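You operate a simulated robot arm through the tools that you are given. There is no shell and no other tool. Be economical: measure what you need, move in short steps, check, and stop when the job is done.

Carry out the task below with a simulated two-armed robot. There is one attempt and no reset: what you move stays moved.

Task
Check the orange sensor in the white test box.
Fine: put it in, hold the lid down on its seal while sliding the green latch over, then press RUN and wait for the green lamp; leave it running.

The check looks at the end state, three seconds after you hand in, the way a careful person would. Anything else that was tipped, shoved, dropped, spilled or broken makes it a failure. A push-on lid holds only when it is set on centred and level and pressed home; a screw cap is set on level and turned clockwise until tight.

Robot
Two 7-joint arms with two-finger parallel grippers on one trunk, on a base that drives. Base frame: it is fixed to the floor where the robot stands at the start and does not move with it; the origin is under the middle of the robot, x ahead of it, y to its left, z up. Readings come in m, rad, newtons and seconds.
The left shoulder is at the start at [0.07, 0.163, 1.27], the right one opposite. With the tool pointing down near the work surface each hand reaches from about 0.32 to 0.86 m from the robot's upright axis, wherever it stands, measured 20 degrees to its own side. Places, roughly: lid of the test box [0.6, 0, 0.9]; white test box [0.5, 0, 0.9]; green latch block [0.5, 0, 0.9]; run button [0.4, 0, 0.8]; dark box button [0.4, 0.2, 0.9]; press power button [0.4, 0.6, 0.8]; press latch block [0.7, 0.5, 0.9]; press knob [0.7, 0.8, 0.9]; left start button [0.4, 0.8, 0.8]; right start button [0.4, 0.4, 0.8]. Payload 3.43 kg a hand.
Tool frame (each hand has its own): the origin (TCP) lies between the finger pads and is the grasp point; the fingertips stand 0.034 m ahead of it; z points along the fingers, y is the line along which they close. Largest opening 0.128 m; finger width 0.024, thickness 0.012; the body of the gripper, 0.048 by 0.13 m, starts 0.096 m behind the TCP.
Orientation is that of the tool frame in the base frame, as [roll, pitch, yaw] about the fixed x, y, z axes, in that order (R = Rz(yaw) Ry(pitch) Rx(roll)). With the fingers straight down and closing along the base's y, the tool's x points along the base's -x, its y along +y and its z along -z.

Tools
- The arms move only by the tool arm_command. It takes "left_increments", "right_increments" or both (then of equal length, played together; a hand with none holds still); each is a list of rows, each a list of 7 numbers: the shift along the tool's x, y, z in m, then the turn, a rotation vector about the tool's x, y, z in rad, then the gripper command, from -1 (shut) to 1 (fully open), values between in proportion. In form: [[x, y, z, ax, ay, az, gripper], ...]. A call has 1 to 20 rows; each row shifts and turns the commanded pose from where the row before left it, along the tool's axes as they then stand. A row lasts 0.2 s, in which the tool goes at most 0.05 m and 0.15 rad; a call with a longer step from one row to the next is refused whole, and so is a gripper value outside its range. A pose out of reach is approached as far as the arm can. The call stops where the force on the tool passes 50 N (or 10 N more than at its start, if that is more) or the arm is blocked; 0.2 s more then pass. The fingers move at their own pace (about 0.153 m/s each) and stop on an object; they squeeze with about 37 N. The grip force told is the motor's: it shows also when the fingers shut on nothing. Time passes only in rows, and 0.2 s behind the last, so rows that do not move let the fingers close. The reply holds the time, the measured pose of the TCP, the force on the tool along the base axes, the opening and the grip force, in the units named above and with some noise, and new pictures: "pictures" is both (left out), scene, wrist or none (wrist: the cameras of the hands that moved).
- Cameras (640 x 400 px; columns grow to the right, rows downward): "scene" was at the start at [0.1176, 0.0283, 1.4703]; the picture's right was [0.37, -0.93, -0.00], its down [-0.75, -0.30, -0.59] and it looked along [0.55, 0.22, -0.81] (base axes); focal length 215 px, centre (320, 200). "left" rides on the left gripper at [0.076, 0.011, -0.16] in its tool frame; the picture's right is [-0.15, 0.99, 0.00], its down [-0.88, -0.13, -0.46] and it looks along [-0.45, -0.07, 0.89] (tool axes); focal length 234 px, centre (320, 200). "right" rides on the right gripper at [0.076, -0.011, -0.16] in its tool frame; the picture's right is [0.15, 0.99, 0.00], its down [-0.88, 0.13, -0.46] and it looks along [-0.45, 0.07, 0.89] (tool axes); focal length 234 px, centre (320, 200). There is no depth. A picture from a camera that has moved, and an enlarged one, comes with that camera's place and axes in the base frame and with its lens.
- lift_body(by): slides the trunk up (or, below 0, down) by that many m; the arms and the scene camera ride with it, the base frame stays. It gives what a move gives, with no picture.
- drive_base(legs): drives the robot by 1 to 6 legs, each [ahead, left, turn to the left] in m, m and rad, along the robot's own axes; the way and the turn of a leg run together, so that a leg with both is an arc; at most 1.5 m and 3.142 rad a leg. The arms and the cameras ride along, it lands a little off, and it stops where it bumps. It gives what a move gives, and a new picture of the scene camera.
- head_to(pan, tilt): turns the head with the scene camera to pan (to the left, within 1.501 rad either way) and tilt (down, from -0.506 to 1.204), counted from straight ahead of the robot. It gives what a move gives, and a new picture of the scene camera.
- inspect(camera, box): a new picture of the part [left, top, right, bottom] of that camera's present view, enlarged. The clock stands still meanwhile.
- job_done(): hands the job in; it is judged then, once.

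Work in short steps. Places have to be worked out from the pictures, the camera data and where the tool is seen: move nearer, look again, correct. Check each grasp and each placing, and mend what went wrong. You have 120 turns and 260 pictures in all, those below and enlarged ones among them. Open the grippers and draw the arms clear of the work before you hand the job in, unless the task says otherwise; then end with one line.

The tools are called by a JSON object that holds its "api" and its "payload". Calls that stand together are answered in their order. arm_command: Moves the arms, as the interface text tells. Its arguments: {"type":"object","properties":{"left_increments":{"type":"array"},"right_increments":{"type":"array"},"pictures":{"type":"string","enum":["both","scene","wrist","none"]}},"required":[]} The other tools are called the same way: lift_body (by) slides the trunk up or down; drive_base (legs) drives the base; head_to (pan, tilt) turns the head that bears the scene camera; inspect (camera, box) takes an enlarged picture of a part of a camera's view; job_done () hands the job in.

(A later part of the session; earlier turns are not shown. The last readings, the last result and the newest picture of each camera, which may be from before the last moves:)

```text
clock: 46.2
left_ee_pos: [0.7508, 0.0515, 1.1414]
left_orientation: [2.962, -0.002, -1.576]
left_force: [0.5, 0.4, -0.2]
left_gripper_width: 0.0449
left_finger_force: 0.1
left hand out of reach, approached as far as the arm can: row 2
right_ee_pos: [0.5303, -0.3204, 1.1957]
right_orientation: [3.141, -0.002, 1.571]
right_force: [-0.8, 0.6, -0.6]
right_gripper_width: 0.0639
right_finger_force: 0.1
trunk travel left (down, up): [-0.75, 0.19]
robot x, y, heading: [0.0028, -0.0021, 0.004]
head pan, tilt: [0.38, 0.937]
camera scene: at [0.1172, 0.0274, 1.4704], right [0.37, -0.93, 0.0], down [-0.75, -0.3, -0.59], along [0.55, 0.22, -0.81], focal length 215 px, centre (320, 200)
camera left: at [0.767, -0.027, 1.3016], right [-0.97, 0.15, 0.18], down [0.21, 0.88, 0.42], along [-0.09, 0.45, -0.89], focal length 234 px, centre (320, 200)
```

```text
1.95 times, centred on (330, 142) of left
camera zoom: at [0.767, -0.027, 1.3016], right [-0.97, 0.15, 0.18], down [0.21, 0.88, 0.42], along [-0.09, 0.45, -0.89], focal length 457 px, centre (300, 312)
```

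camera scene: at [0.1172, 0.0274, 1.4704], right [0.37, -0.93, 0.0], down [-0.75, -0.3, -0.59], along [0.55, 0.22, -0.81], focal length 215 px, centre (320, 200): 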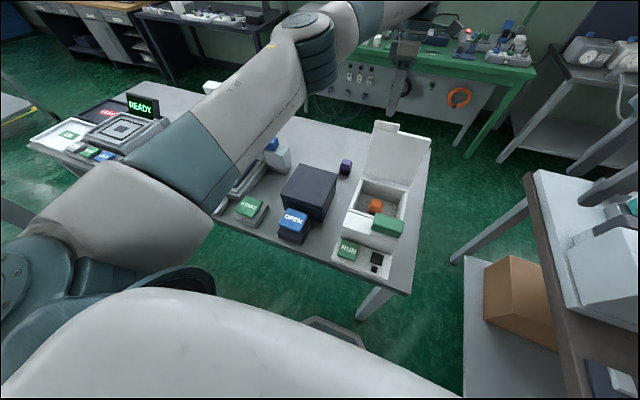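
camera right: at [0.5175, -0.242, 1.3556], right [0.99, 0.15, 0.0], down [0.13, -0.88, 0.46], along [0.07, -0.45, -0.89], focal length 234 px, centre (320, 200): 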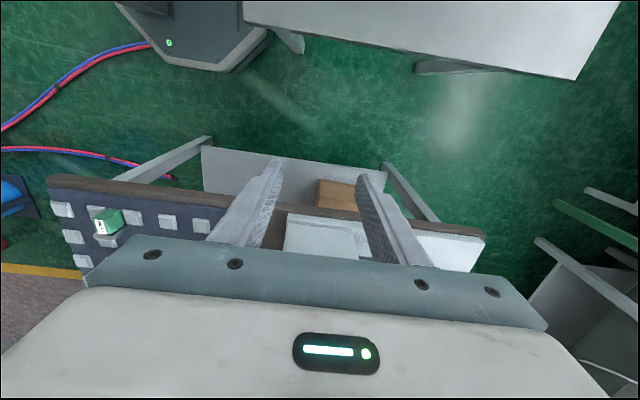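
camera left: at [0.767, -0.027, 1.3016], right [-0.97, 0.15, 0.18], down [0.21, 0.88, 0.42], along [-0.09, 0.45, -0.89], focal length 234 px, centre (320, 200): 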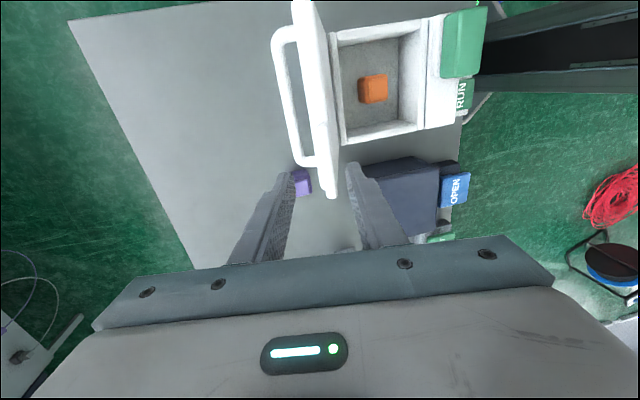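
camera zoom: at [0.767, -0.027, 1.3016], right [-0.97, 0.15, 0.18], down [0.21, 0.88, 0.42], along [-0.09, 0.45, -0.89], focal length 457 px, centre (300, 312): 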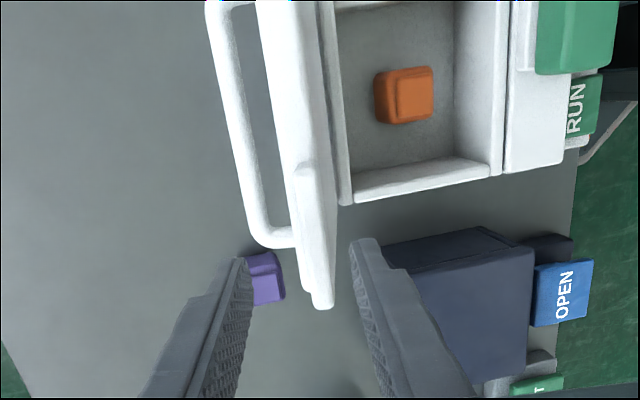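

The tilted pose is out of reach. The right hand's exit earlier showed that a vertical hand fits around the bar at y≈0, x≈0.749, because the tab is only at larger y. I'll go vertical at y≈−0.02.

{"api": "arm_command", "payload": {"left_increments": [[0, 0, -0.03, 0.09, 0, 0, 0], [0, 0, 0, 0.09, 0, 0, 0], [0.03, 0, 0, 0, 0, 0, 0], [0.04, 0, 0, 0, 0, 0, 0], [0, 0, 0, 0, 0, 0, 0]]}}

{"api": "inspect", "payload": {"camera": "left", "box": [180, 40, 480, 245]}}

```text
clock: 47.4
left_ee_pos: [0.7568, -0.017, 1.1729]
left_orientation: [3.141, -0.003, -1.572]
left_force: [0.9, 0.7, -0.1]
left_gripper_width: 0.064
left_finger_force: 0.1
right_ee_pos: [0.5295, -0.3173, 1.1971]
right_orientation: [-3.141, 0.001, 1.573]
right_force: [0.4, -0.8, 0.4]
right_gripper_width: 0.0643
right_finger_force: 0.1
trunk travel left (down, up): [-0.75, 0.19]
robot x, y, heading: [-0.0016, -0.0012, 0.005]
head pan, tilt: [0.38, 0.937]
camera scene: at [0.1178, 0.0306, 1.4703], right [0.37, -0.93, 0.0], down [-0.75, -0.3, -0.59], along [0.55, 0.22, -0.81], focal length 215 px, centre (320, 200)
camera left: at [0.7438, -0.093, 1.332], right [-0.99, 0.15, 0.0], down [0.13, 0.88, 0.45], along [0.07, 0.45, -0.89], focal length 234 px, centre (320, 200)
```

scene: 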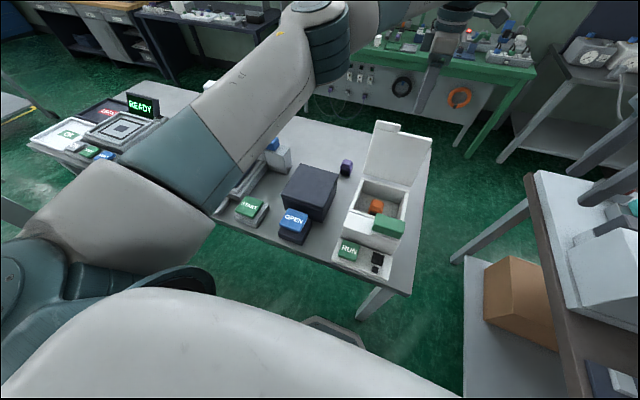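
left: 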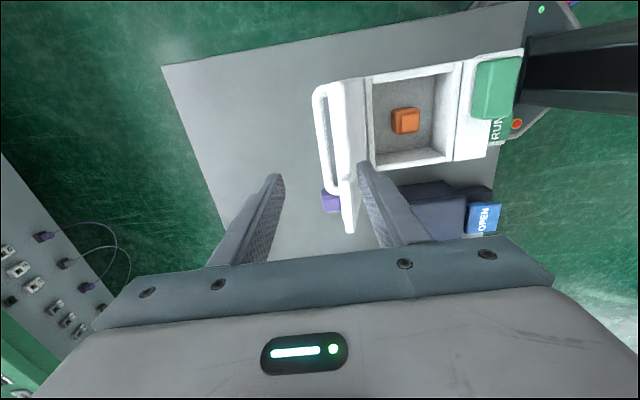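

```text
1.95 times, centred on (330, 142) of left
camera zoom: at [0.7438, -0.093, 1.332], right [-0.99, 0.15, 0.0], down [0.13, 0.88, 0.45], along [0.07, 0.45, -0.89], focal length 457 px, centre (300, 312)
```

zoom: 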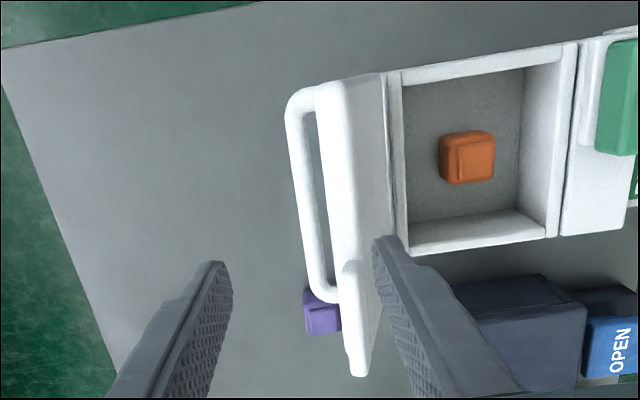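

The lid's top edge leans over the bar (x≈0.735), so the bar can't be reached from above. I'll straddle the plate's top edge with open fingers instead, draw it forward, and let it down on the front finger.

{"api": "arm_command", "payload": {"left_increments": [[0.005, 0.03, 0, 0, 0, 0, 0.1], [0, 0, 0.04, 0, 0, 0, 0.1], [0, 0, 0.03, 0, 0, 0, 0.1], [0, 0, 0.02, 0, 0, 0, 0.1], [0, 0, 0.015, 0, 0, 0, 0.1], [0, 0, 0, 0, 0, 0, 0.1]]}}

{"api": "inspect", "payload": {"camera": "left", "box": [180, 40, 480, 245]}}

```text
clock: 48.8
left_ee_pos: [0.7254, -0.023, 1.068]
left_orientation: [3.14, -0.002, -1.573]
left_force: [-0.1, 0.2, 0.0]
left_gripper_width: 0.0702
left_finger_force: 0.1
right_ee_pos: [0.5288, -0.3183, 1.1954]
right_orientation: [-3.141, 0.0, 1.572]
right_force: [-0.1, 0.9, -0.5]
right_gripper_width: 0.0638
right_finger_force: 0.1
trunk travel left (down, up): [-0.75, 0.19]
robot x, y, heading: [0.0024, -0.0013, -0.003]
head pan, tilt: [0.38, 0.937]
camera scene: at [0.1174, 0.0278, 1.4703], right [0.37, -0.93, 0.0], down [-0.75, -0.3, -0.59], along [0.55, 0.22, -0.81], focal length 215 px, centre (320, 200)
camera left: at [0.7134, -0.1008, 1.2273], right [-0.99, 0.15, 0.0], down [0.13, 0.88, 0.45], along [0.07, 0.45, -0.89], focal length 234 px, centre (320, 200)
```

scene: 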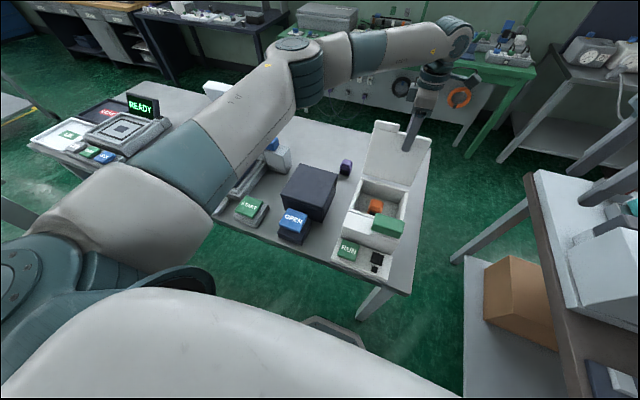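
left: 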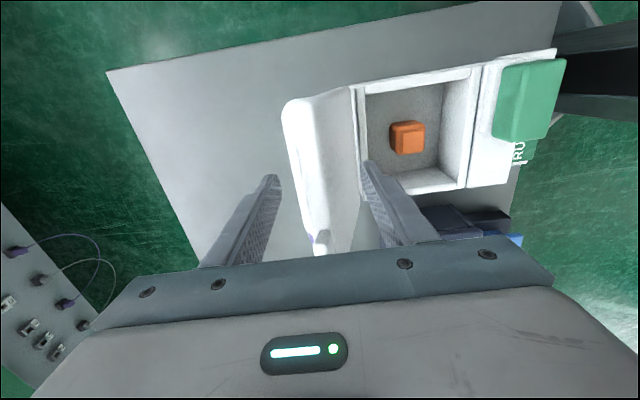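

```text
1.95 times, centred on (330, 142) of left
camera zoom: at [0.7134, -0.1008, 1.2273], right [-0.99, 0.15, 0.0], down [0.13, 0.88, 0.45], along [0.07, 0.45, -0.89], focal length 457 px, centre (300, 312)
```

zoom: 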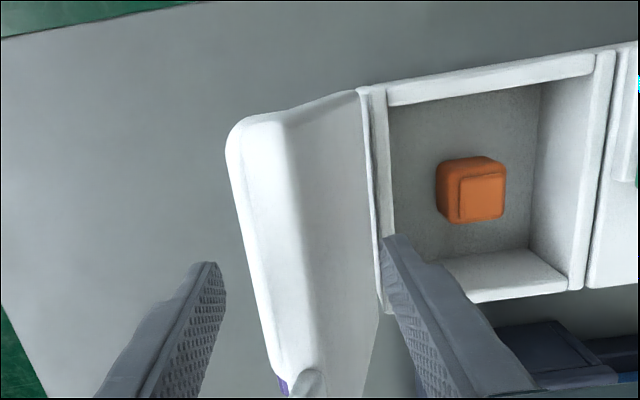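

The plate is between the fingers. I'll narrow the slot slightly and move −x so the rear finger brings the lid just past vertical onto the front finger.

{"api": "arm_command", "payload": {"left_increments": [[0, 0.01, 0, 0, 0, 0, -0.15], [0, 0.012, 0, 0, 0, 0, -0.15], [0, 0.012, 0, 0, 0, 0, -0.15], [0, 0.012, 0, 0, 0, 0, -0.15], [0, 0, 0, 0, 0, 0, -0.15]]}}

{"api": "inspect", "payload": {"camera": "scene", "box": [310, 90, 450, 260]}}

```text
clock: 50.0
left_ee_pos: [0.6806, -0.0244, 1.0672]
left_orientation: [3.139, -0.003, -1.573]
left_force: [0.0, 0.0, -0.4]
left_gripper_width: 0.0547
left_finger_force: 0.1
right_ee_pos: [0.5304, -0.3194, 1.1956]
right_orientation: [-3.141, 0.0, 1.572]
right_force: [0.8, 0.3, 0.2]
right_gripper_width: 0.0642
right_finger_force: 0.0
trunk travel left (down, up): [-0.75, 0.19]
robot x, y, heading: [0.0003, 0.0037, 0.007]
head pan, tilt: [0.38, 0.937]
camera scene: at [0.1178, 0.028, 1.4703], right [0.37, -0.93, 0.0], down [-0.75, -0.3, -0.59], along [0.55, 0.22, -0.81], focal length 215 px, centre (320, 200)
camera left: at [0.6678, -0.1008, 1.227], right [-0.99, 0.15, 0.0], down [0.13, 0.88, 0.45], along [0.07, 0.45, -0.89], focal length 234 px, centre (320, 200)
```

scene: 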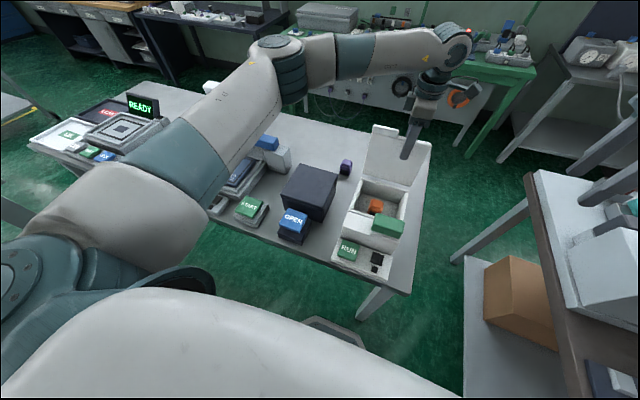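
left: 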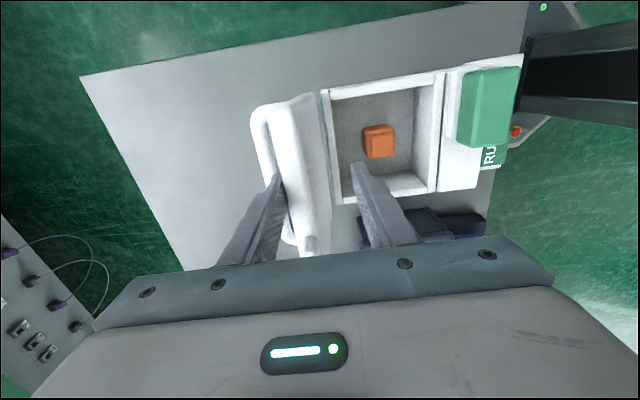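

```text
2.35 times, centred on (380, 175) of scene
camera zoom: at [0.1178, 0.028, 1.4703], right [0.37, -0.93, 0.0], down [-0.75, -0.3, -0.59], along [0.55, 0.22, -0.81], focal length 506 px, centre (179, 259)
```

zoom: 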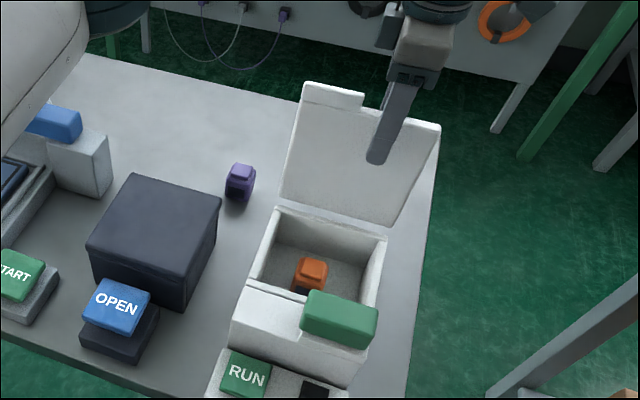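

The rear finger is just reaching the plate. I'll continue −x.

{"api": "arm_command", "payload": {"left_increments": [[0, 0.009, 0, 0, 0, 0, -0.15], [0, 0.009, 0, 0, 0, 0, -0.15], [0, 0.009, 0, 0, 0, 0, -0.15], [0, 0.009, 0, 0, 0, 0, -0.15], [0, 0, 0, 0, 0, 0, -0.15]]}}

{"api": "inspect", "payload": {"camera": "scene", "box": [310, 90, 450, 260]}}

```text
clock: 51.2
left_ee_pos: [0.6442, -0.0238, 1.0684]
left_orientation: [3.14, -0.001, -1.572]
left_force: [-0.1, -0.4, 1.7]
left_gripper_width: 0.0549
left_finger_force: 0.8
right_ee_pos: [0.5293, -0.3195, 1.1957]
right_orientation: [3.141, -0.001, 1.573]
right_force: [0.3, -0.3, 0.3]
right_gripper_width: 0.0641
right_finger_force: 0.0
trunk travel left (down, up): [-0.75, 0.19]
robot x, y, heading: [0.0008, 0.0012, 0.001]
head pan, tilt: [0.38, 0.937]
camera scene: at [0.1178, 0.028, 1.4703], right [0.37, -0.93, 0.0], down [-0.75, -0.3, -0.59], along [0.55, 0.22, -0.81], focal length 215 px, centre (320, 200)
camera left: at [0.6316, -0.101, 1.2263], right [-0.99, 0.15, 0.0], down [0.13, 0.88, 0.45], along [0.07, 0.45, -0.89], focal length 234 px, centre (320, 200)
```

scene: 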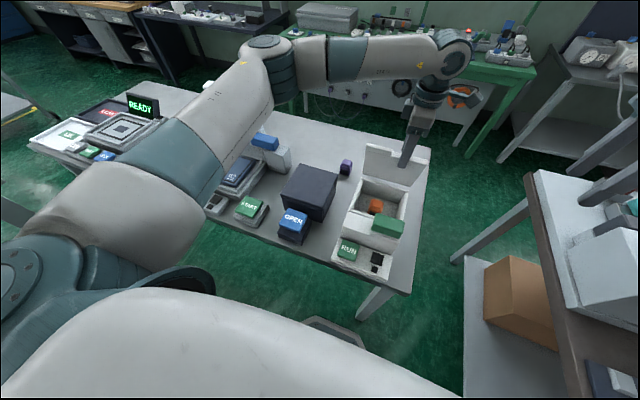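
left: 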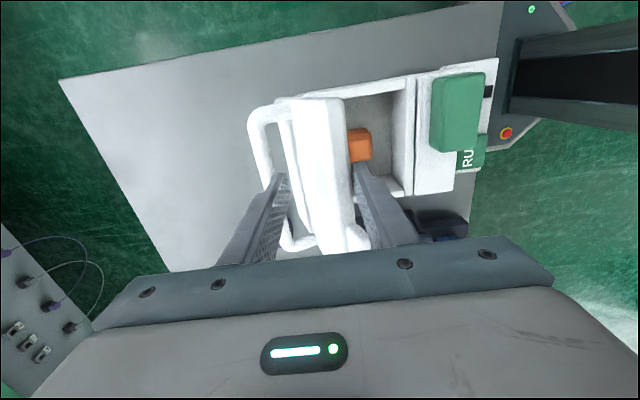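

```text
2.35 times, centred on (380, 175) of scene
camera zoom: at [0.1178, 0.028, 1.4703], right [0.37, -0.93, 0.0], down [-0.75, -0.3, -0.59], along [0.55, 0.22, -0.81], focal length 506 px, centre (179, 259)
```

zoom: 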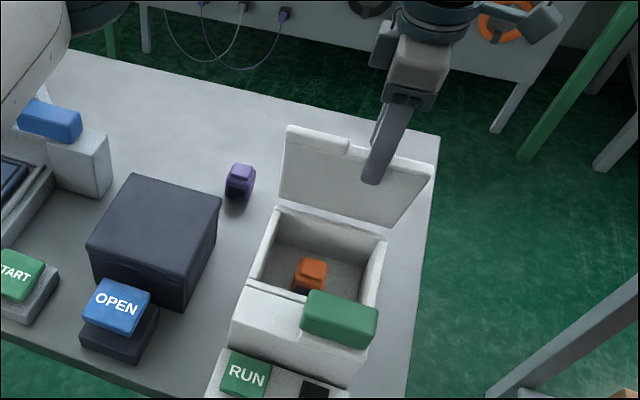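

The lid now rests on the front finger at about 60°. I'll lower it along its arc.

{"api": "arm_command", "payload": {"left_increments": [[0, 0.0113, 0.0067, 0, 0, 0, -0.15], [0, 0.0113, 0.0067, 0, 0, 0, -0.15], [0, 0.0108, 0.0103, 0, 0, 0, -0.15], [0, 0.0108, 0.0103, 0, 0, 0, -0.15], [0, 0.0083, 0.008, 0, 0, 0, -0.15], [0, 0.0083, 0.008, 0, 0, 0, -0.15], [0, 0, 0, 0, 0, 0, -0.15]]}}

{"api": "inspect", "payload": {"camera": "scene", "box": [310, 90, 450, 260]}}

```text
clock: 52.8
left_ee_pos: [0.5828, -0.0229, 1.0199]
left_orientation: [-3.137, -0.005, -1.572]
left_force: [6.0, 0.1, 21.6]
left_gripper_width: 0.0569
left_finger_force: 44.9
right_ee_pos: [0.528, -0.3183, 1.1977]
right_orientation: [3.14, 0.0, 1.573]
right_force: [0.1, -0.2, -0.3]
right_gripper_width: 0.0642
right_finger_force: 0.1
trunk travel left (down, up): [-0.75, 0.19]
robot x, y, heading: [0.0012, -0.0011, -0.004]
head pan, tilt: [0.38, 0.937]
camera scene: at [0.1157, 0.0284, 1.4708], right [0.37, -0.93, 0.0], down [-0.75, -0.3, -0.59], along [0.55, 0.22, -0.81], focal length 215 px, centre (320, 200)
camera left: at [0.5699, -0.1004, 1.1797], right [-0.99, 0.15, -0.01], down [0.13, 0.88, 0.45], along [0.07, 0.45, -0.89], focal length 234 px, centre (320, 200)
```

scene: 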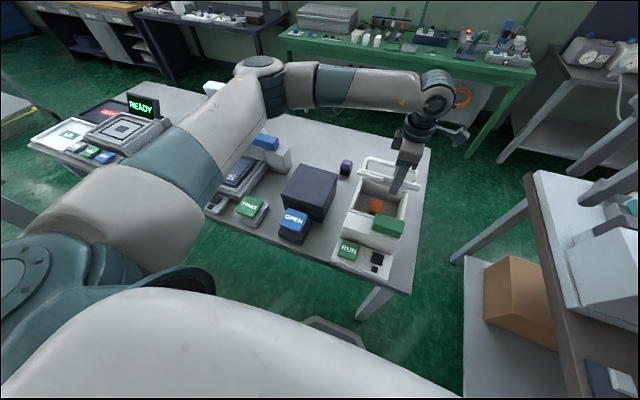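
left: 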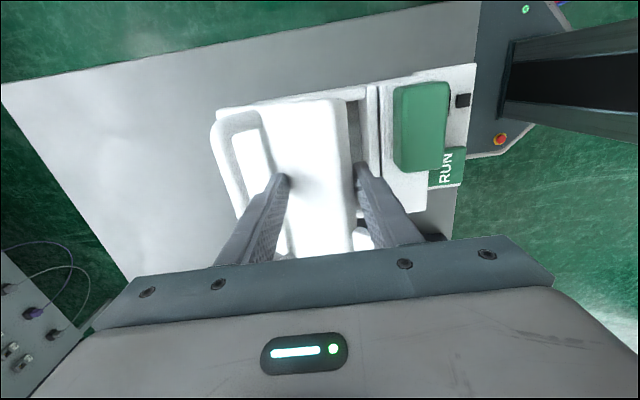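

```text
2.35 times, centred on (380, 175) of scene
camera zoom: at [0.1157, 0.0284, 1.4708], right [0.37, -0.93, 0.0], down [-0.75, -0.3, -0.59], along [0.55, 0.22, -0.81], focal length 506 px, centre (179, 259)
```

zoom: 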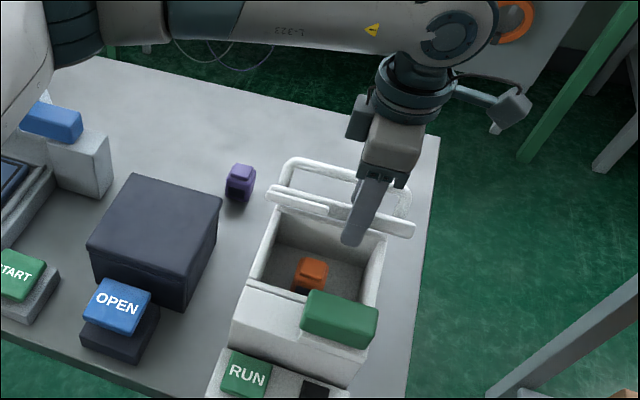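

The plate is slightly wedged between the fingertips. I'll widen the gap a little, relax upward, then keep lowering.

{"api": "arm_command", "payload": {"left_increments": [[0, 0.003, -0.004, 0, 0, 0, -0.02], [0, 0, 0, 0, 0, 0, -0.02], [0, 0.003, 0.008, 0, 0, 0, -0.02], [0, 0.003, 0.008, 0, 0, 0, -0.02], [0, 0.001, 0.008, 0, 0, 0, -0.02], [0, 0, 0, 0, 0, 0, -0.02]]}}

{"api": "inspect", "payload": {"camera": "left", "box": [180, 60, 480, 265]}}

{"api": "inspect", "payload": {"camera": "scene", "box": [330, 130, 430, 260]}}

```text
clock: 54.2
left_ee_pos: [0.5688, -0.0234, 0.9974]
left_orientation: [3.141, -0.002, -1.575]
left_force: [-14.8, 1.5, 8.9]
left_gripper_width: 0.0726
left_finger_force: 8.6
right_ee_pos: [0.5261, -0.3186, 1.197]
right_orientation: [3.138, 0.0, 1.572]
right_force: [0.1, 0.4, 0.2]
right_gripper_width: 0.064
right_finger_force: 0.1
trunk travel left (down, up): [-0.75, 0.19]
robot x, y, heading: [0.0017, -0.0007, 0.0]
head pan, tilt: [0.38, 0.937]
camera scene: at [0.1138, 0.0283, 1.4706], right [0.37, -0.93, 0.0], down [-0.75, -0.3, -0.59], along [0.55, 0.22, -0.8], focal length 215 px, centre (320, 200)
camera left: at [0.5574, -0.1009, 1.1577], right [-0.99, 0.15, 0.0], down [0.13, 0.88, 0.45], along [0.07, 0.45, -0.89], focal length 234 px, centre (320, 200)
```

scene: 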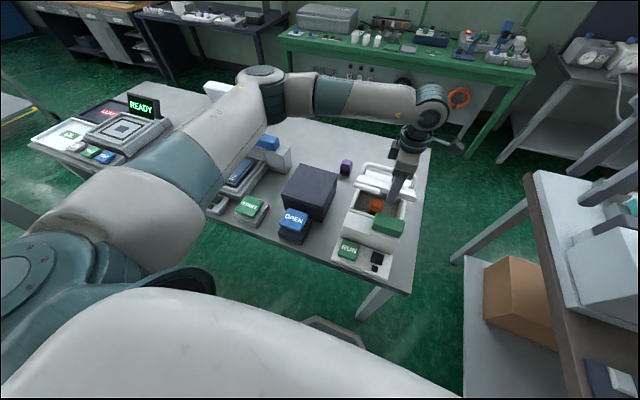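
left: 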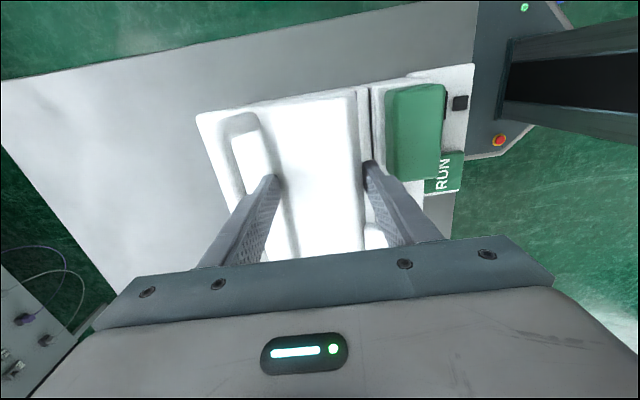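

```text
1.95 times, centred on (330, 162) of left
camera zoom: at [0.5574, -0.1009, 1.1577], right [-0.99, 0.15, 0.0], down [0.13, 0.88, 0.45], along [0.07, 0.45, -0.89], focal length 457 px, centre (300, 273)
```

zoom: 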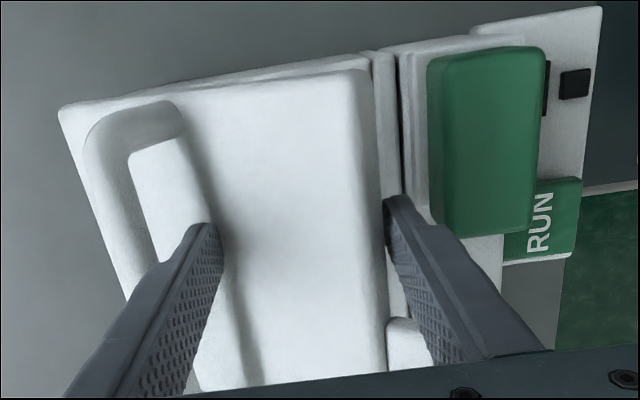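

```text
3.08 times, centred on (380, 195) of scene
camera zoom: at [0.1138, 0.0283, 1.4706], right [0.37, -0.93, 0.0], down [-0.75, -0.3, -0.59], along [0.55, 0.22, -0.8], focal length 662 px, centre (135, 215)
```

zoom: 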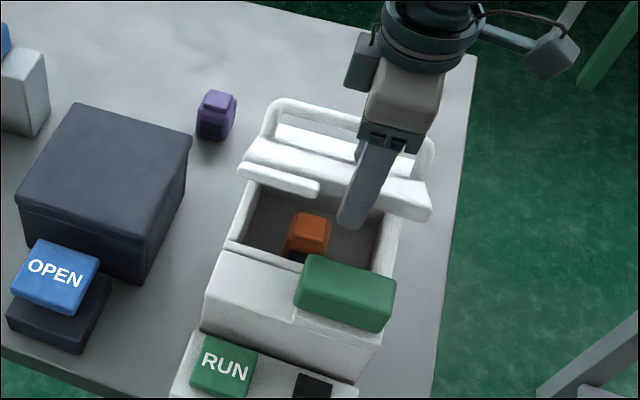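

The fingers are now holding the lid between its front edge and the handle side, at about 25°. I'll ride it down another 3 cm.

{"api": "arm_command", "payload": {"left_increments": [[0, 0.002, 0.007, 0, 0, 0, -0.02], [0, 0.002, 0.007, 0, 0, 0, -0.02], [0, 0.001, 0.007, 0, 0, 0, -0.02], [0, 0.001, 0.006, 0, 0, 0, -0.02], [0, 0, 0, 0, 0, 0, -0.02]]}}

{"api": "inspect", "payload": {"camera": "left", "box": [180, 60, 480, 265]}}

{"api": "inspect", "payload": {"camera": "scene", "box": [330, 130, 430, 260]}}

```text
clock: 55.1
left_ee_pos: [0.5595, -0.0237, 0.9785]
left_orientation: [-3.141, -0.006, -1.578]
left_force: [-30.9, 5.3, 32.2]
left_gripper_width: 0.0815
left_finger_force: 16.6
right_ee_pos: [0.5236, -0.3171, 1.1986]
right_orientation: [3.138, -0.001, 1.577]
right_force: [-0.2, 0.4, -0.3]
right_gripper_width: 0.0641
right_finger_force: 0.0
trunk travel left (down, up): [-0.75, 0.19]
robot x, y, heading: [-0.0008, 0.0005, 0.001]
head pan, tilt: [0.38, 0.937]
stopped in row 4 (left hand): the force on the tool passed its limit (the readings are from after the stop); the commanded pose is now the measured one
camera scene: at [0.1106, 0.03, 1.4709], right [0.37, -0.93, 0.0], down [-0.74, -0.3, -0.6], along [0.55, 0.22, -0.8], focal length 215 px, centre (320, 200)
camera left: at [0.5472, -0.1004, 1.1401], right [-0.99, 0.15, 0.0], down [0.14, 0.88, 0.45], along [0.07, 0.44, -0.89], focal length 234 px, centre (320, 200)
```

scene: 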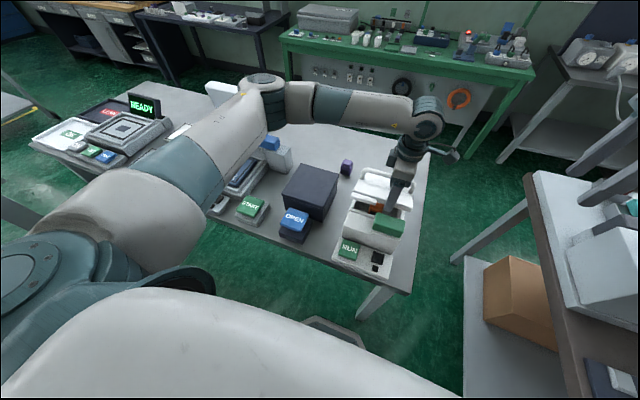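
left: 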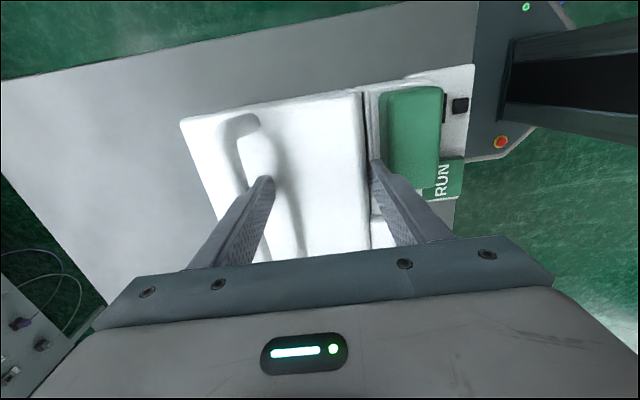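

```text
1.95 times, centred on (330, 162) of left
camera zoom: at [0.5472, -0.1004, 1.1401], right [-0.99, 0.15, 0.0], down [0.14, 0.88, 0.45], along [0.07, 0.44, -0.89], focal length 457 px, centre (300, 273)
```

zoom: 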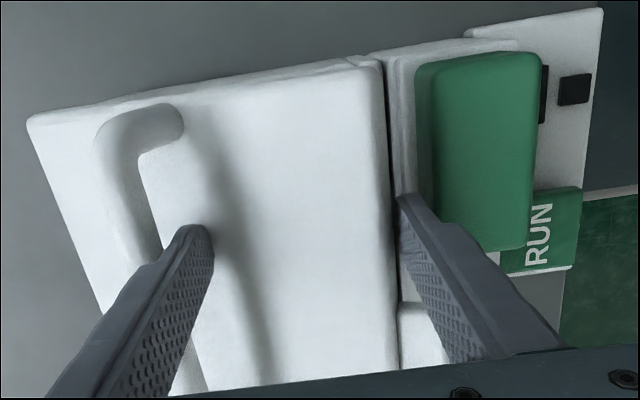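

```text
3.08 times, centred on (380, 195) of scene
camera zoom: at [0.1106, 0.03, 1.4709], right [0.37, -0.93, 0.0], down [-0.74, -0.3, -0.6], along [0.55, 0.22, -0.8], focal length 662 px, centre (135, 215)
```

zoom: 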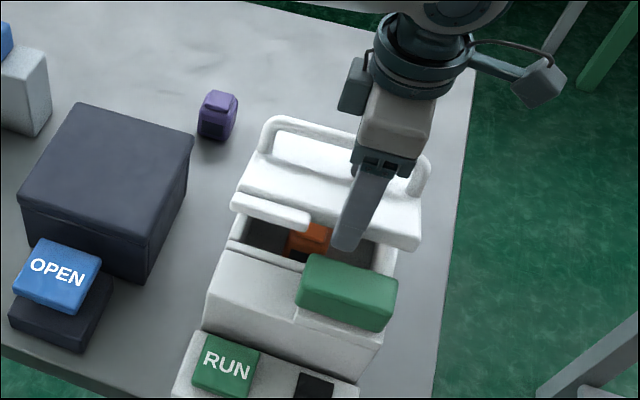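

The lid is nearly down. I'll open the fingers slightly while rising so it settles the last couple of centimetres.

{"api": "arm_command", "payload": {"left_increments": [[0, 0, -0.003, 0, 0, 0, 0.45], [0, 0, -0.01, 0, 0, 0, 0.45], [0, 0, -0.02, 0, 0, 0, 0.45], [0, 0, -0.03, 0, 0, 0, 0.45], [0, 0, -0.03, 0, 0, 0, 0.3], [0, 0, 0, 0, 0, 0, 0]]}}

{"api": "inspect", "payload": {"camera": "left", "box": [180, 40, 480, 245]}}

{"api": "inspect", "payload": {"camera": "scene", "box": [330, 130, 430, 280]}}

```text
clock: 56.5
left_ee_pos: [0.5659, -0.022, 1.0688]
left_orientation: [3.139, -0.003, -1.575]
left_force: [-0.3, -0.8, 0.3]
left_gripper_width: 0.0642
left_finger_force: 0.0
right_ee_pos: [0.5302, -0.3183, 1.1968]
right_orientation: [3.14, 0.0, 1.572]
right_force: [0.1, -0.7, 0.3]
right_gripper_width: 0.064
right_finger_force: 0.1
trunk travel left (down, up): [-0.75, 0.19]
robot x, y, heading: [-0.0009, -0.0023, 0.001]
head pan, tilt: [0.38, 0.937]
camera scene: at [0.1174, 0.0284, 1.4703], right [0.37, -0.93, 0.0], down [-0.75, -0.3, -0.59], along [0.55, 0.22, -0.81], focal length 215 px, centre (320, 200)
camera left: at [0.5544, -0.0999, 1.2279], right [-0.99, 0.15, 0.0], down [0.14, 0.88, 0.45], along [0.07, 0.45, -0.89], focal length 234 px, centre (320, 200)
```

scene: 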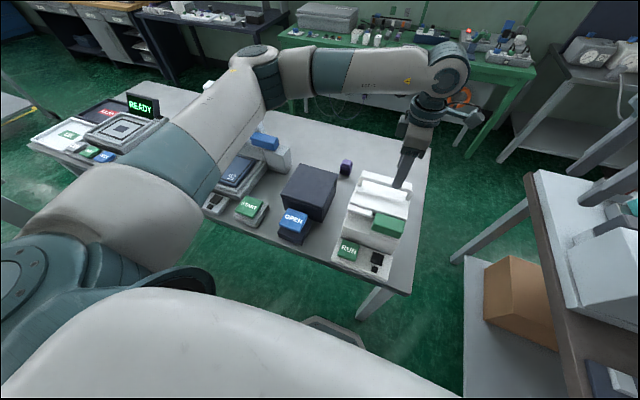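
left: 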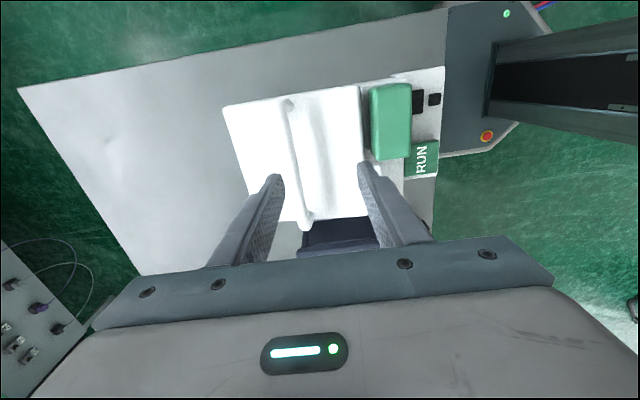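

```text
1.95 times, centred on (330, 142) of left
camera zoom: at [0.5544, -0.0999, 1.2279], right [-0.99, 0.15, 0.0], down [0.14, 0.88, 0.45], along [0.07, 0.45, -0.89], focal length 457 px, centre (300, 312)
```

zoom: 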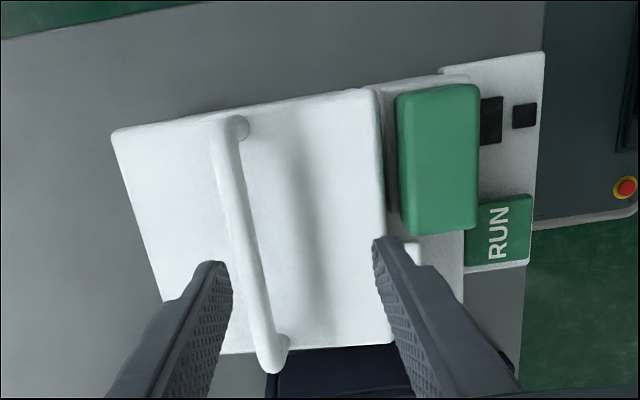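

```text
2.67 times, centred on (380, 205) of scene
camera zoom: at [0.1174, 0.0284, 1.4703], right [0.37, -0.93, 0.0], down [-0.75, -0.3, -0.59], along [0.55, 0.22, -0.81], focal length 574 px, centre (160, 187)
```

zoom: 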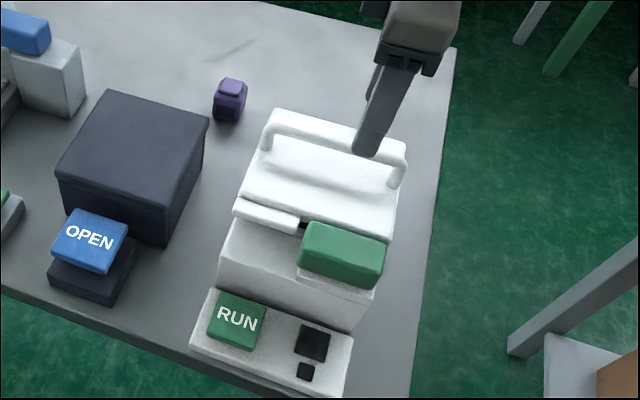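

The lid is closed. Next, the left hand goes over the handle at y≈0.045 with its fingers straddling the bar, to press the plate. Meanwhile the right hand turns back to closing along y, with the fingers shut for pushing.

{"api": "arm_command", "payload": {"left_increments": [[-0.03, -0.013, 0, 0, 0, 0, 0.4], [-0.037, -0.013, 0, 0, 0, 0, 0.4], [0, 0, 0.03, 0, 0, 0, 0.4], [0, 0, 0.03, 0, 0, 0, 0.4], [0, 0, 0, 0, 0, 0, 0.4], [0, 0, 0, 0, 0, 0, 0.4], [0, 0, 0, 0, 0, 0, 0.4], [0, 0, 0, 0, 0, 0, 0.4], [0, 0, 0, 0, 0, 0, 0.4], [0, 0, 0, 0, 0, 0, 0.4], [0, 0, 0, 0, 0, 0, 0.4], [0, 0, 0, 0, 0, 0, 0.4]], "right_increments": [[0, 0, 0, 0, 0, -0.15, -1], [0, 0, 0, 0, 0, -0.15, -1], [0, 0, 0, 0, 0, -0.15, -1], [0, 0, 0, 0, 0, -0.15, -1], [0, 0, 0, 0, 0, -0.15, -1], [0, 0, 0, 0, 0, -0.15, -1], [0, 0, 0, 0, 0, -0.15, -1], [0, 0, 0, 0, 0, -0.15, -1], [0, 0, 0, 0, 0, -0.15, -1], [0, 0, 0, 0, 0, -0.15, -1], [0, 0, 0, 0, 0, -0.07, -1], [0, 0, 0, 0, 0, 0, -1]]}}

```text
clock: 59.1
left_ee_pos: [0.5927, 0.0415, 1.0069]
left_orientation: [3.138, -0.005, -1.576]
left_force: [-0.1, -0.2, -0.4]
left_gripper_width: 0.0896
left_finger_force: 0.0
right_ee_pos: [0.5298, -0.3182, 1.1955]
right_orientation: [3.141, 0.001, -3.141]
right_force: [0.3, -0.1, -0.4]
right_gripper_width: 0.0
right_finger_force: 33.1
trunk travel left (down, up): [-0.75, 0.19]
robot x, y, heading: [0.0014, 0.0048, 0.003]
head pan, tilt: [0.38, 0.937]
camera scene: at [0.1174, 0.0282, 1.4703], right [0.37, -0.93, 0.0], down [-0.75, -0.3, -0.59], along [0.55, 0.22, -0.81], focal length 215 px, centre (320, 200)
camera right: at [0.4532, -0.3304, 1.3552], right [-0.15, 0.99, 0.0], down [0.88, 0.13, 0.46], along [0.45, 0.07, -0.89], focal length 234 px, centre (320, 200)
camera left: at [0.581, -0.0351, 1.1676], right [-0.99, 0.15, 0.0], down [0.14, 0.88, 0.45], along [0.07, 0.45, -0.89], focal length 234 px, centre (320, 200)
```

scene: 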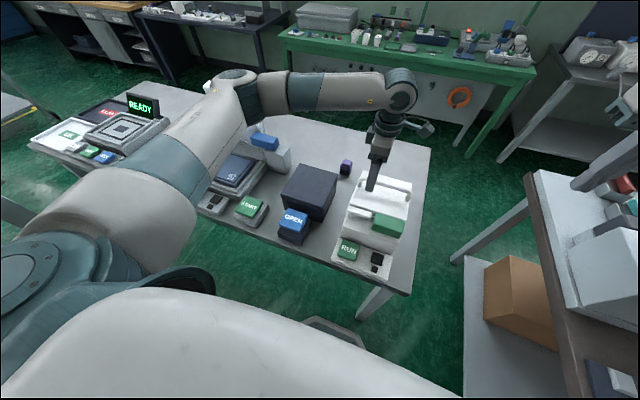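
right: 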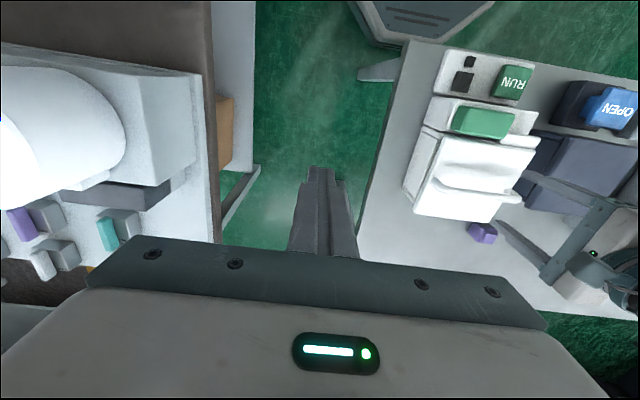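
left: 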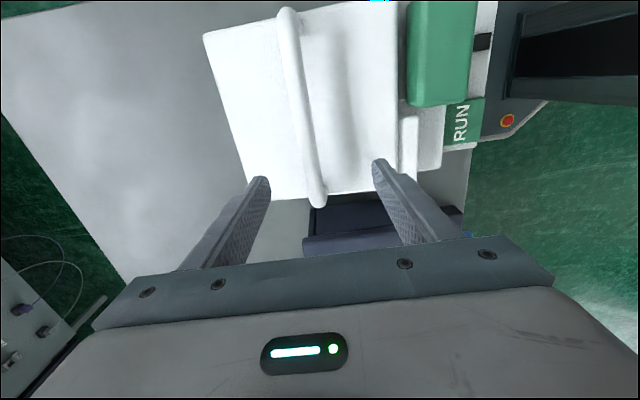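

I'll enlarge the right-hand view to measure the latch.

{"api": "inspect", "payload": {"camera": "right", "box": [390, 40, 560, 230]}}

{"api": "inspect", "payload": {"camera": "scene", "box": [325, 190, 425, 280]}}

{"api": "inspect", "payload": {"camera": "left", "box": [370, 0, 530, 180]}}

```text
2.11 times, centred on (475, 135) of right
camera zoom: at [0.4532, -0.3304, 1.3552], right [-0.15, 0.99, 0.0], down [0.88, 0.13, 0.46], along [0.45, 0.07, -0.89], focal length 493 px, centre (-6, 337)
```

zoom: 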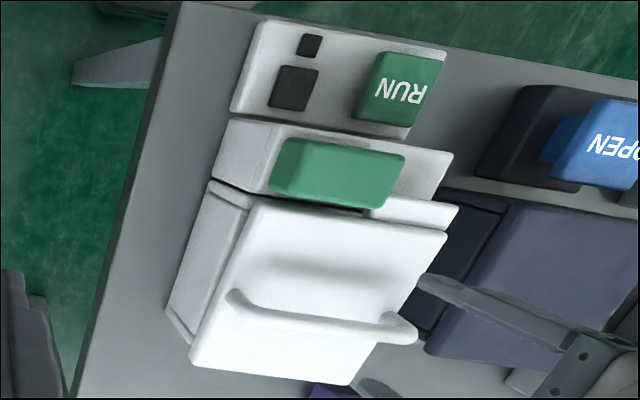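

```text
4.44 times, centred on (375, 235) of scene
camera zoom: at [0.1174, 0.0282, 1.4703], right [0.37, -0.93, 0.0], down [-0.75, -0.3, -0.59], along [0.55, 0.22, -0.81], focal length 956 px, centre (76, 44)
```

zoom: 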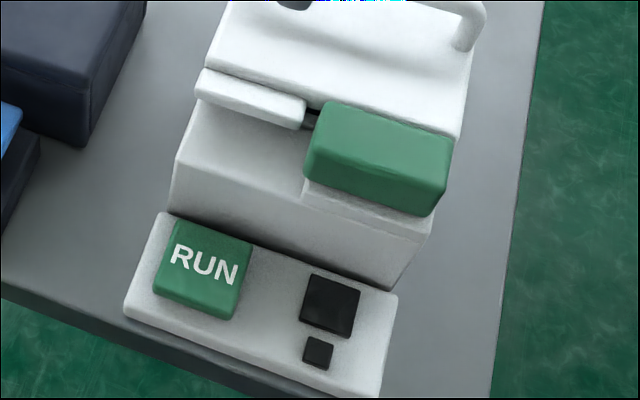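

```text
2.22 times, centred on (450, 90) of left
camera zoom: at [0.581, -0.0351, 1.1676], right [-0.99, 0.15, 0.0], down [0.14, 0.88, 0.45], along [0.07, 0.45, -0.89], focal length 520 px, centre (31, 444)
```

zoom: 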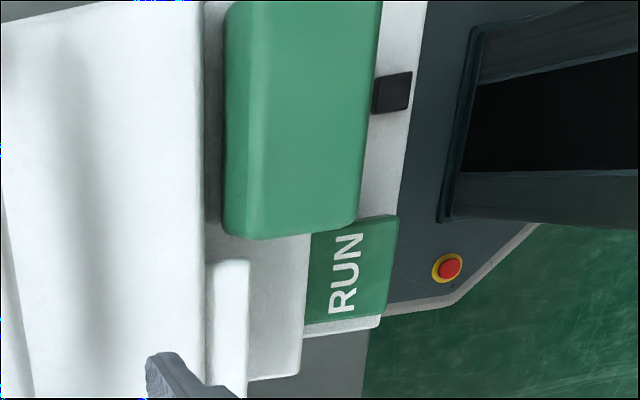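

The latch works out at x≈0.472, y −0.10 to 0.01, top z≈0.945. I'll place the right fingertips beside its right end, and lower the left hand close to the lid plate.

{"api": "arm_command", "payload": {"right_increments": [[0.02, 0.04, 0.02, 0, 0, 0, -1], [0.02, 0.04, 0.02, 0, 0, 0, -1], [0.018, 0.04, 0.02, 0, 0, 0, -1], [0, 0.04, 0.025, 0, 0, 0, -1], [0, 0, 0.04, 0, 0, 0, -1], [0, 0, 0, 0, 0, 0, -1]], "left_increments": [[0, 0, 0.01, 0, 0, 0, 0.4], [0, 0, 0.01, 0, 0, 0, 0.4], [0, 0, 0.01, 0, 0, 0, 0.4], [0, 0, 0.005, 0, 0, 0, 0.4], [0, 0, 0, 0, 0, 0, 0.4], [0, 0, 0, 0, 0, 0, 0.4]]}}

{"api": "inspect", "payload": {"camera": "scene", "box": [330, 150, 430, 280]}}

```text
clock: 60.5
left_ee_pos: [0.5929, 0.0419, 0.9725]
left_orientation: [3.141, -0.002, -1.575]
left_force: [0.0, -0.1, -0.2]
left_gripper_width: 0.0898
left_finger_force: 0.0
right_ee_pos: [0.4713, -0.1583, 1.0715]
right_orientation: [-3.141, -0.001, 3.141]
right_force: [0.2, 1.2, -0.2]
right_gripper_width: 0.0004
right_finger_force: 33.5
trunk travel left (down, up): [-0.75, 0.19]
robot x, y, heading: [0.0013, 0.0007, -0.004]
head pan, tilt: [0.38, 0.937]
camera scene: at [0.1171, 0.0287, 1.4703], right [0.37, -0.93, 0.0], down [-0.75, -0.3, -0.59], along [0.55, 0.22, -0.81], focal length 215 px, centre (320, 200)
camera right: at [0.3951, -0.1701, 1.2314], right [-0.15, 0.99, 0.0], down [0.88, 0.13, 0.46], along [0.45, 0.07, -0.89], focal length 234 px, centre (320, 200)
camera left: at [0.5804, -0.0345, 1.1326], right [-0.99, 0.15, 0.0], down [0.14, 0.88, 0.45], along [0.07, 0.45, -0.89], focal length 234 px, centre (320, 200)
```

scene: 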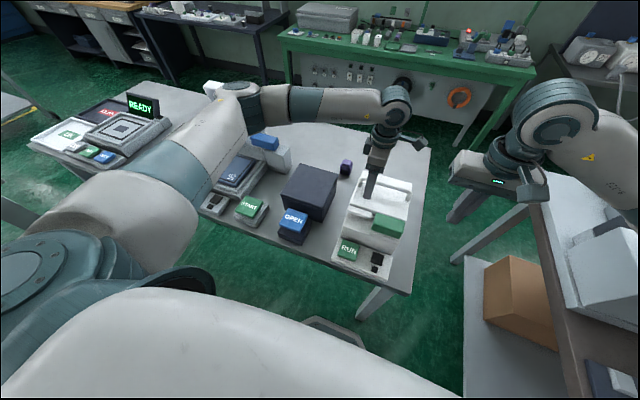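
right: 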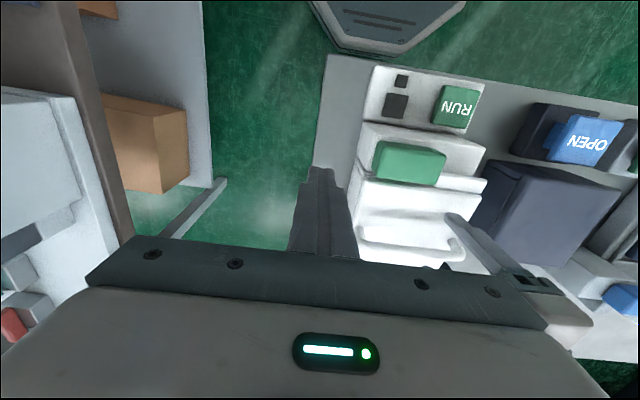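
left: 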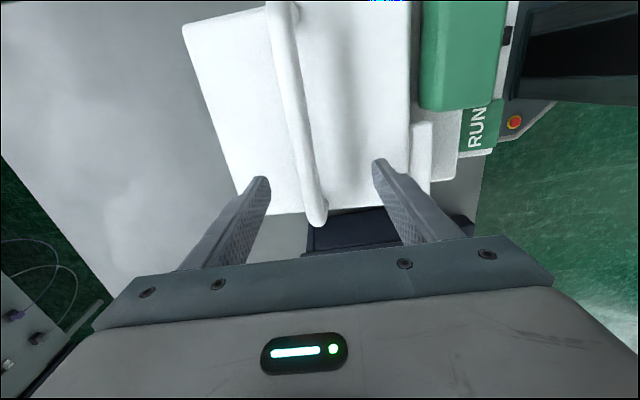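

```text
3.08 times, centred on (380, 215) of scene
camera zoom: at [0.1171, 0.0287, 1.4703], right [0.37, -0.93, 0.0], down [-0.75, -0.3, -0.59], along [0.55, 0.22, -0.81], focal length 662 px, centre (135, 154)
```

zoom: 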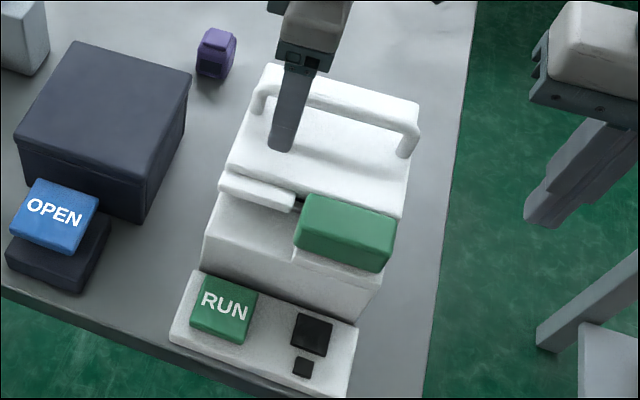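

Both hands are in place. I'll lower the right fingertips to z≈0.924 beside the latch and press the left fingers onto the lid plate in small steps.

{"api": "arm_command", "payload": {"right_increments": [[0, 0, 0.03, 0, 0, 0, -1], [0, 0, 0.03, 0, 0, 0, -1], [0, 0, 0.03, 0, 0, 0, -1], [0, 0, 0.022, 0, 0, 0, -1], [0, 0, 0, 0, 0, 0, -1]], "left_increments": [[0, 0, 0.004, 0, 0, 0, 0.4], [0, 0, 0.004, 0, 0, 0, 0.4], [0, 0, 0.004, 0, 0, 0, 0.4], [0, 0, 0.004, 0, 0, 0, 0.4], [0, 0, 0, 0, 0, 0, 0.4]]}}

{"api": "inspect", "payload": {"camera": "right", "box": [260, 30, 520, 250]}}

{"api": "inspect", "payload": {"camera": "scene", "box": [330, 150, 430, 280]}}

```text
clock: 61.7
left_ee_pos: [0.5927, 0.043, 0.9555]
left_orientation: [-3.141, -0.004, -1.577]
left_force: [-1.2, 1.6, 3.0]
left_gripper_width: 0.0901
left_finger_force: 0.7
right_ee_pos: [0.471, -0.1595, 0.9599]
right_orientation: [3.141, 0.001, -3.141]
right_force: [0.0, 0.3, 0.4]
right_gripper_width: 0.0
right_finger_force: 33.1
trunk travel left (down, up): [-0.75, 0.19]
robot x, y, heading: [-0.0015, -0.0005, 0.001]
head pan, tilt: [0.38, 0.937]
camera scene: at [0.1169, 0.0284, 1.4704], right [0.37, -0.93, 0.0], down [-0.75, -0.3, -0.59], along [0.55, 0.22, -0.81], focal length 215 px, centre (320, 200)
camera right: at [0.3947, -0.17, 1.1186], right [-0.15, 0.99, 0.0], down [0.88, 0.13, 0.46], along [0.45, 0.07, -0.89], focal length 234 px, centre (320, 200)
camera left: at [0.5802, -0.0342, 1.1166], right [-0.99, 0.15, 0.0], down [0.14, 0.88, 0.45], along [0.07, 0.45, -0.89], focal length 234 px, centre (320, 200)
```

scene: 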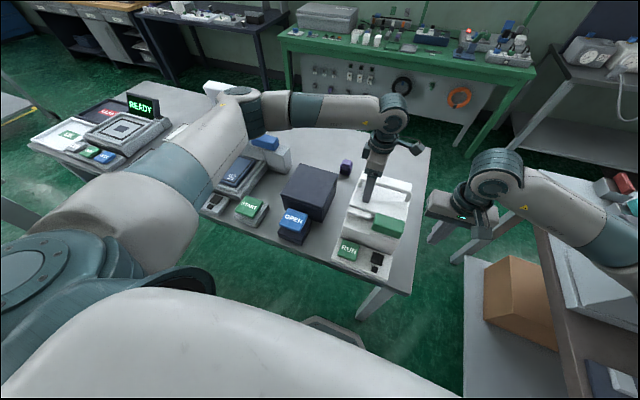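
right: 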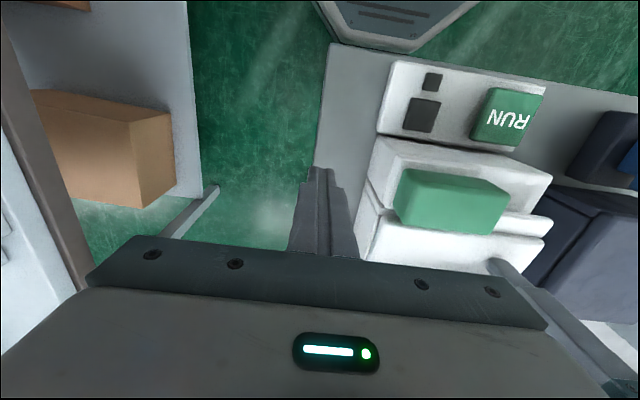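
left: 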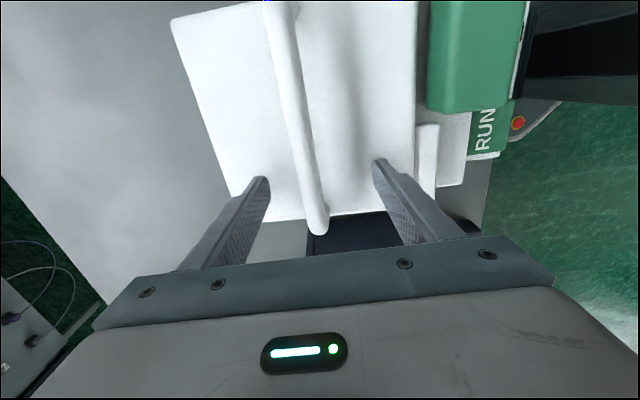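

```text
1.82 times, centred on (390, 140) of right
camera zoom: at [0.3947, -0.17, 1.1186], right [-0.15, 0.99, 0.0], down [0.88, 0.13, 0.46], along [0.45, 0.07, -0.89], focal length 426 px, centre (193, 309)
```

zoom: 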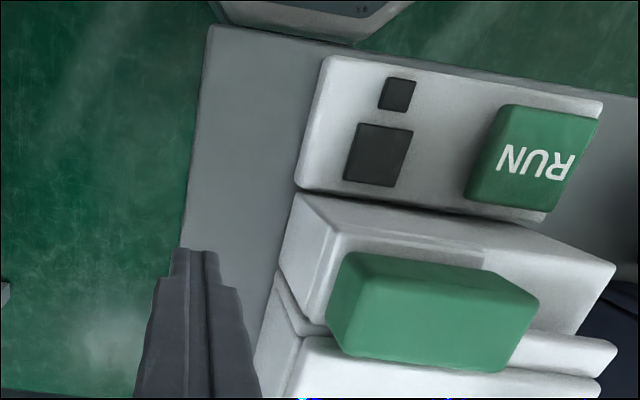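

```text
3.08 times, centred on (380, 215) of scene
camera zoom: at [0.1169, 0.0284, 1.4704], right [0.37, -0.93, 0.0], down [-0.75, -0.3, -0.59], along [0.55, 0.22, -0.81], focal length 662 px, centre (135, 154)
```

zoom: 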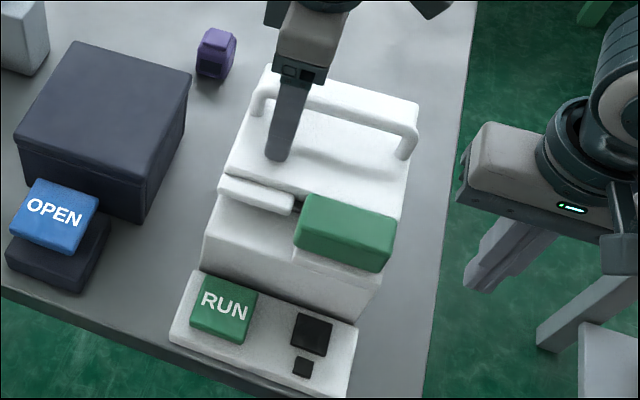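

The left fingers just touch the lid at z≈0.955. I'll press further until I have a firm force.

{"api": "arm_command", "payload": {"left_increments": [[0, 0, 0.002, 0, 0, 0, 0.4], [0, 0, 0.002, 0, 0, 0, 0.4], [0, 0, 0.002, 0, 0, 0, 0.4], [0, 0, 0, 0, 0, 0, 0.4]], "pictures": "none"}}

```text
clock: 62.7
left_ee_pos: [0.592, 0.0425, 0.9523]
left_orientation: [-3.141, -0.002, -1.577]
left_force: [-1.4, 1.9, 6.3]
left_gripper_width: 0.0907
left_finger_force: 1.1
right_ee_pos: [0.4711, -0.1593, 0.9595]
right_orientation: [-3.141, 0.002, -3.141]
right_force: [0.3, 0.3, 0.1]
right_gripper_width: 0.0
right_finger_force: 32.8
trunk travel left (down, up): [-0.75, 0.19]
robot x, y, heading: [0.0004, -0.0009, 0.001]
head pan, tilt: [0.38, 0.937]
```

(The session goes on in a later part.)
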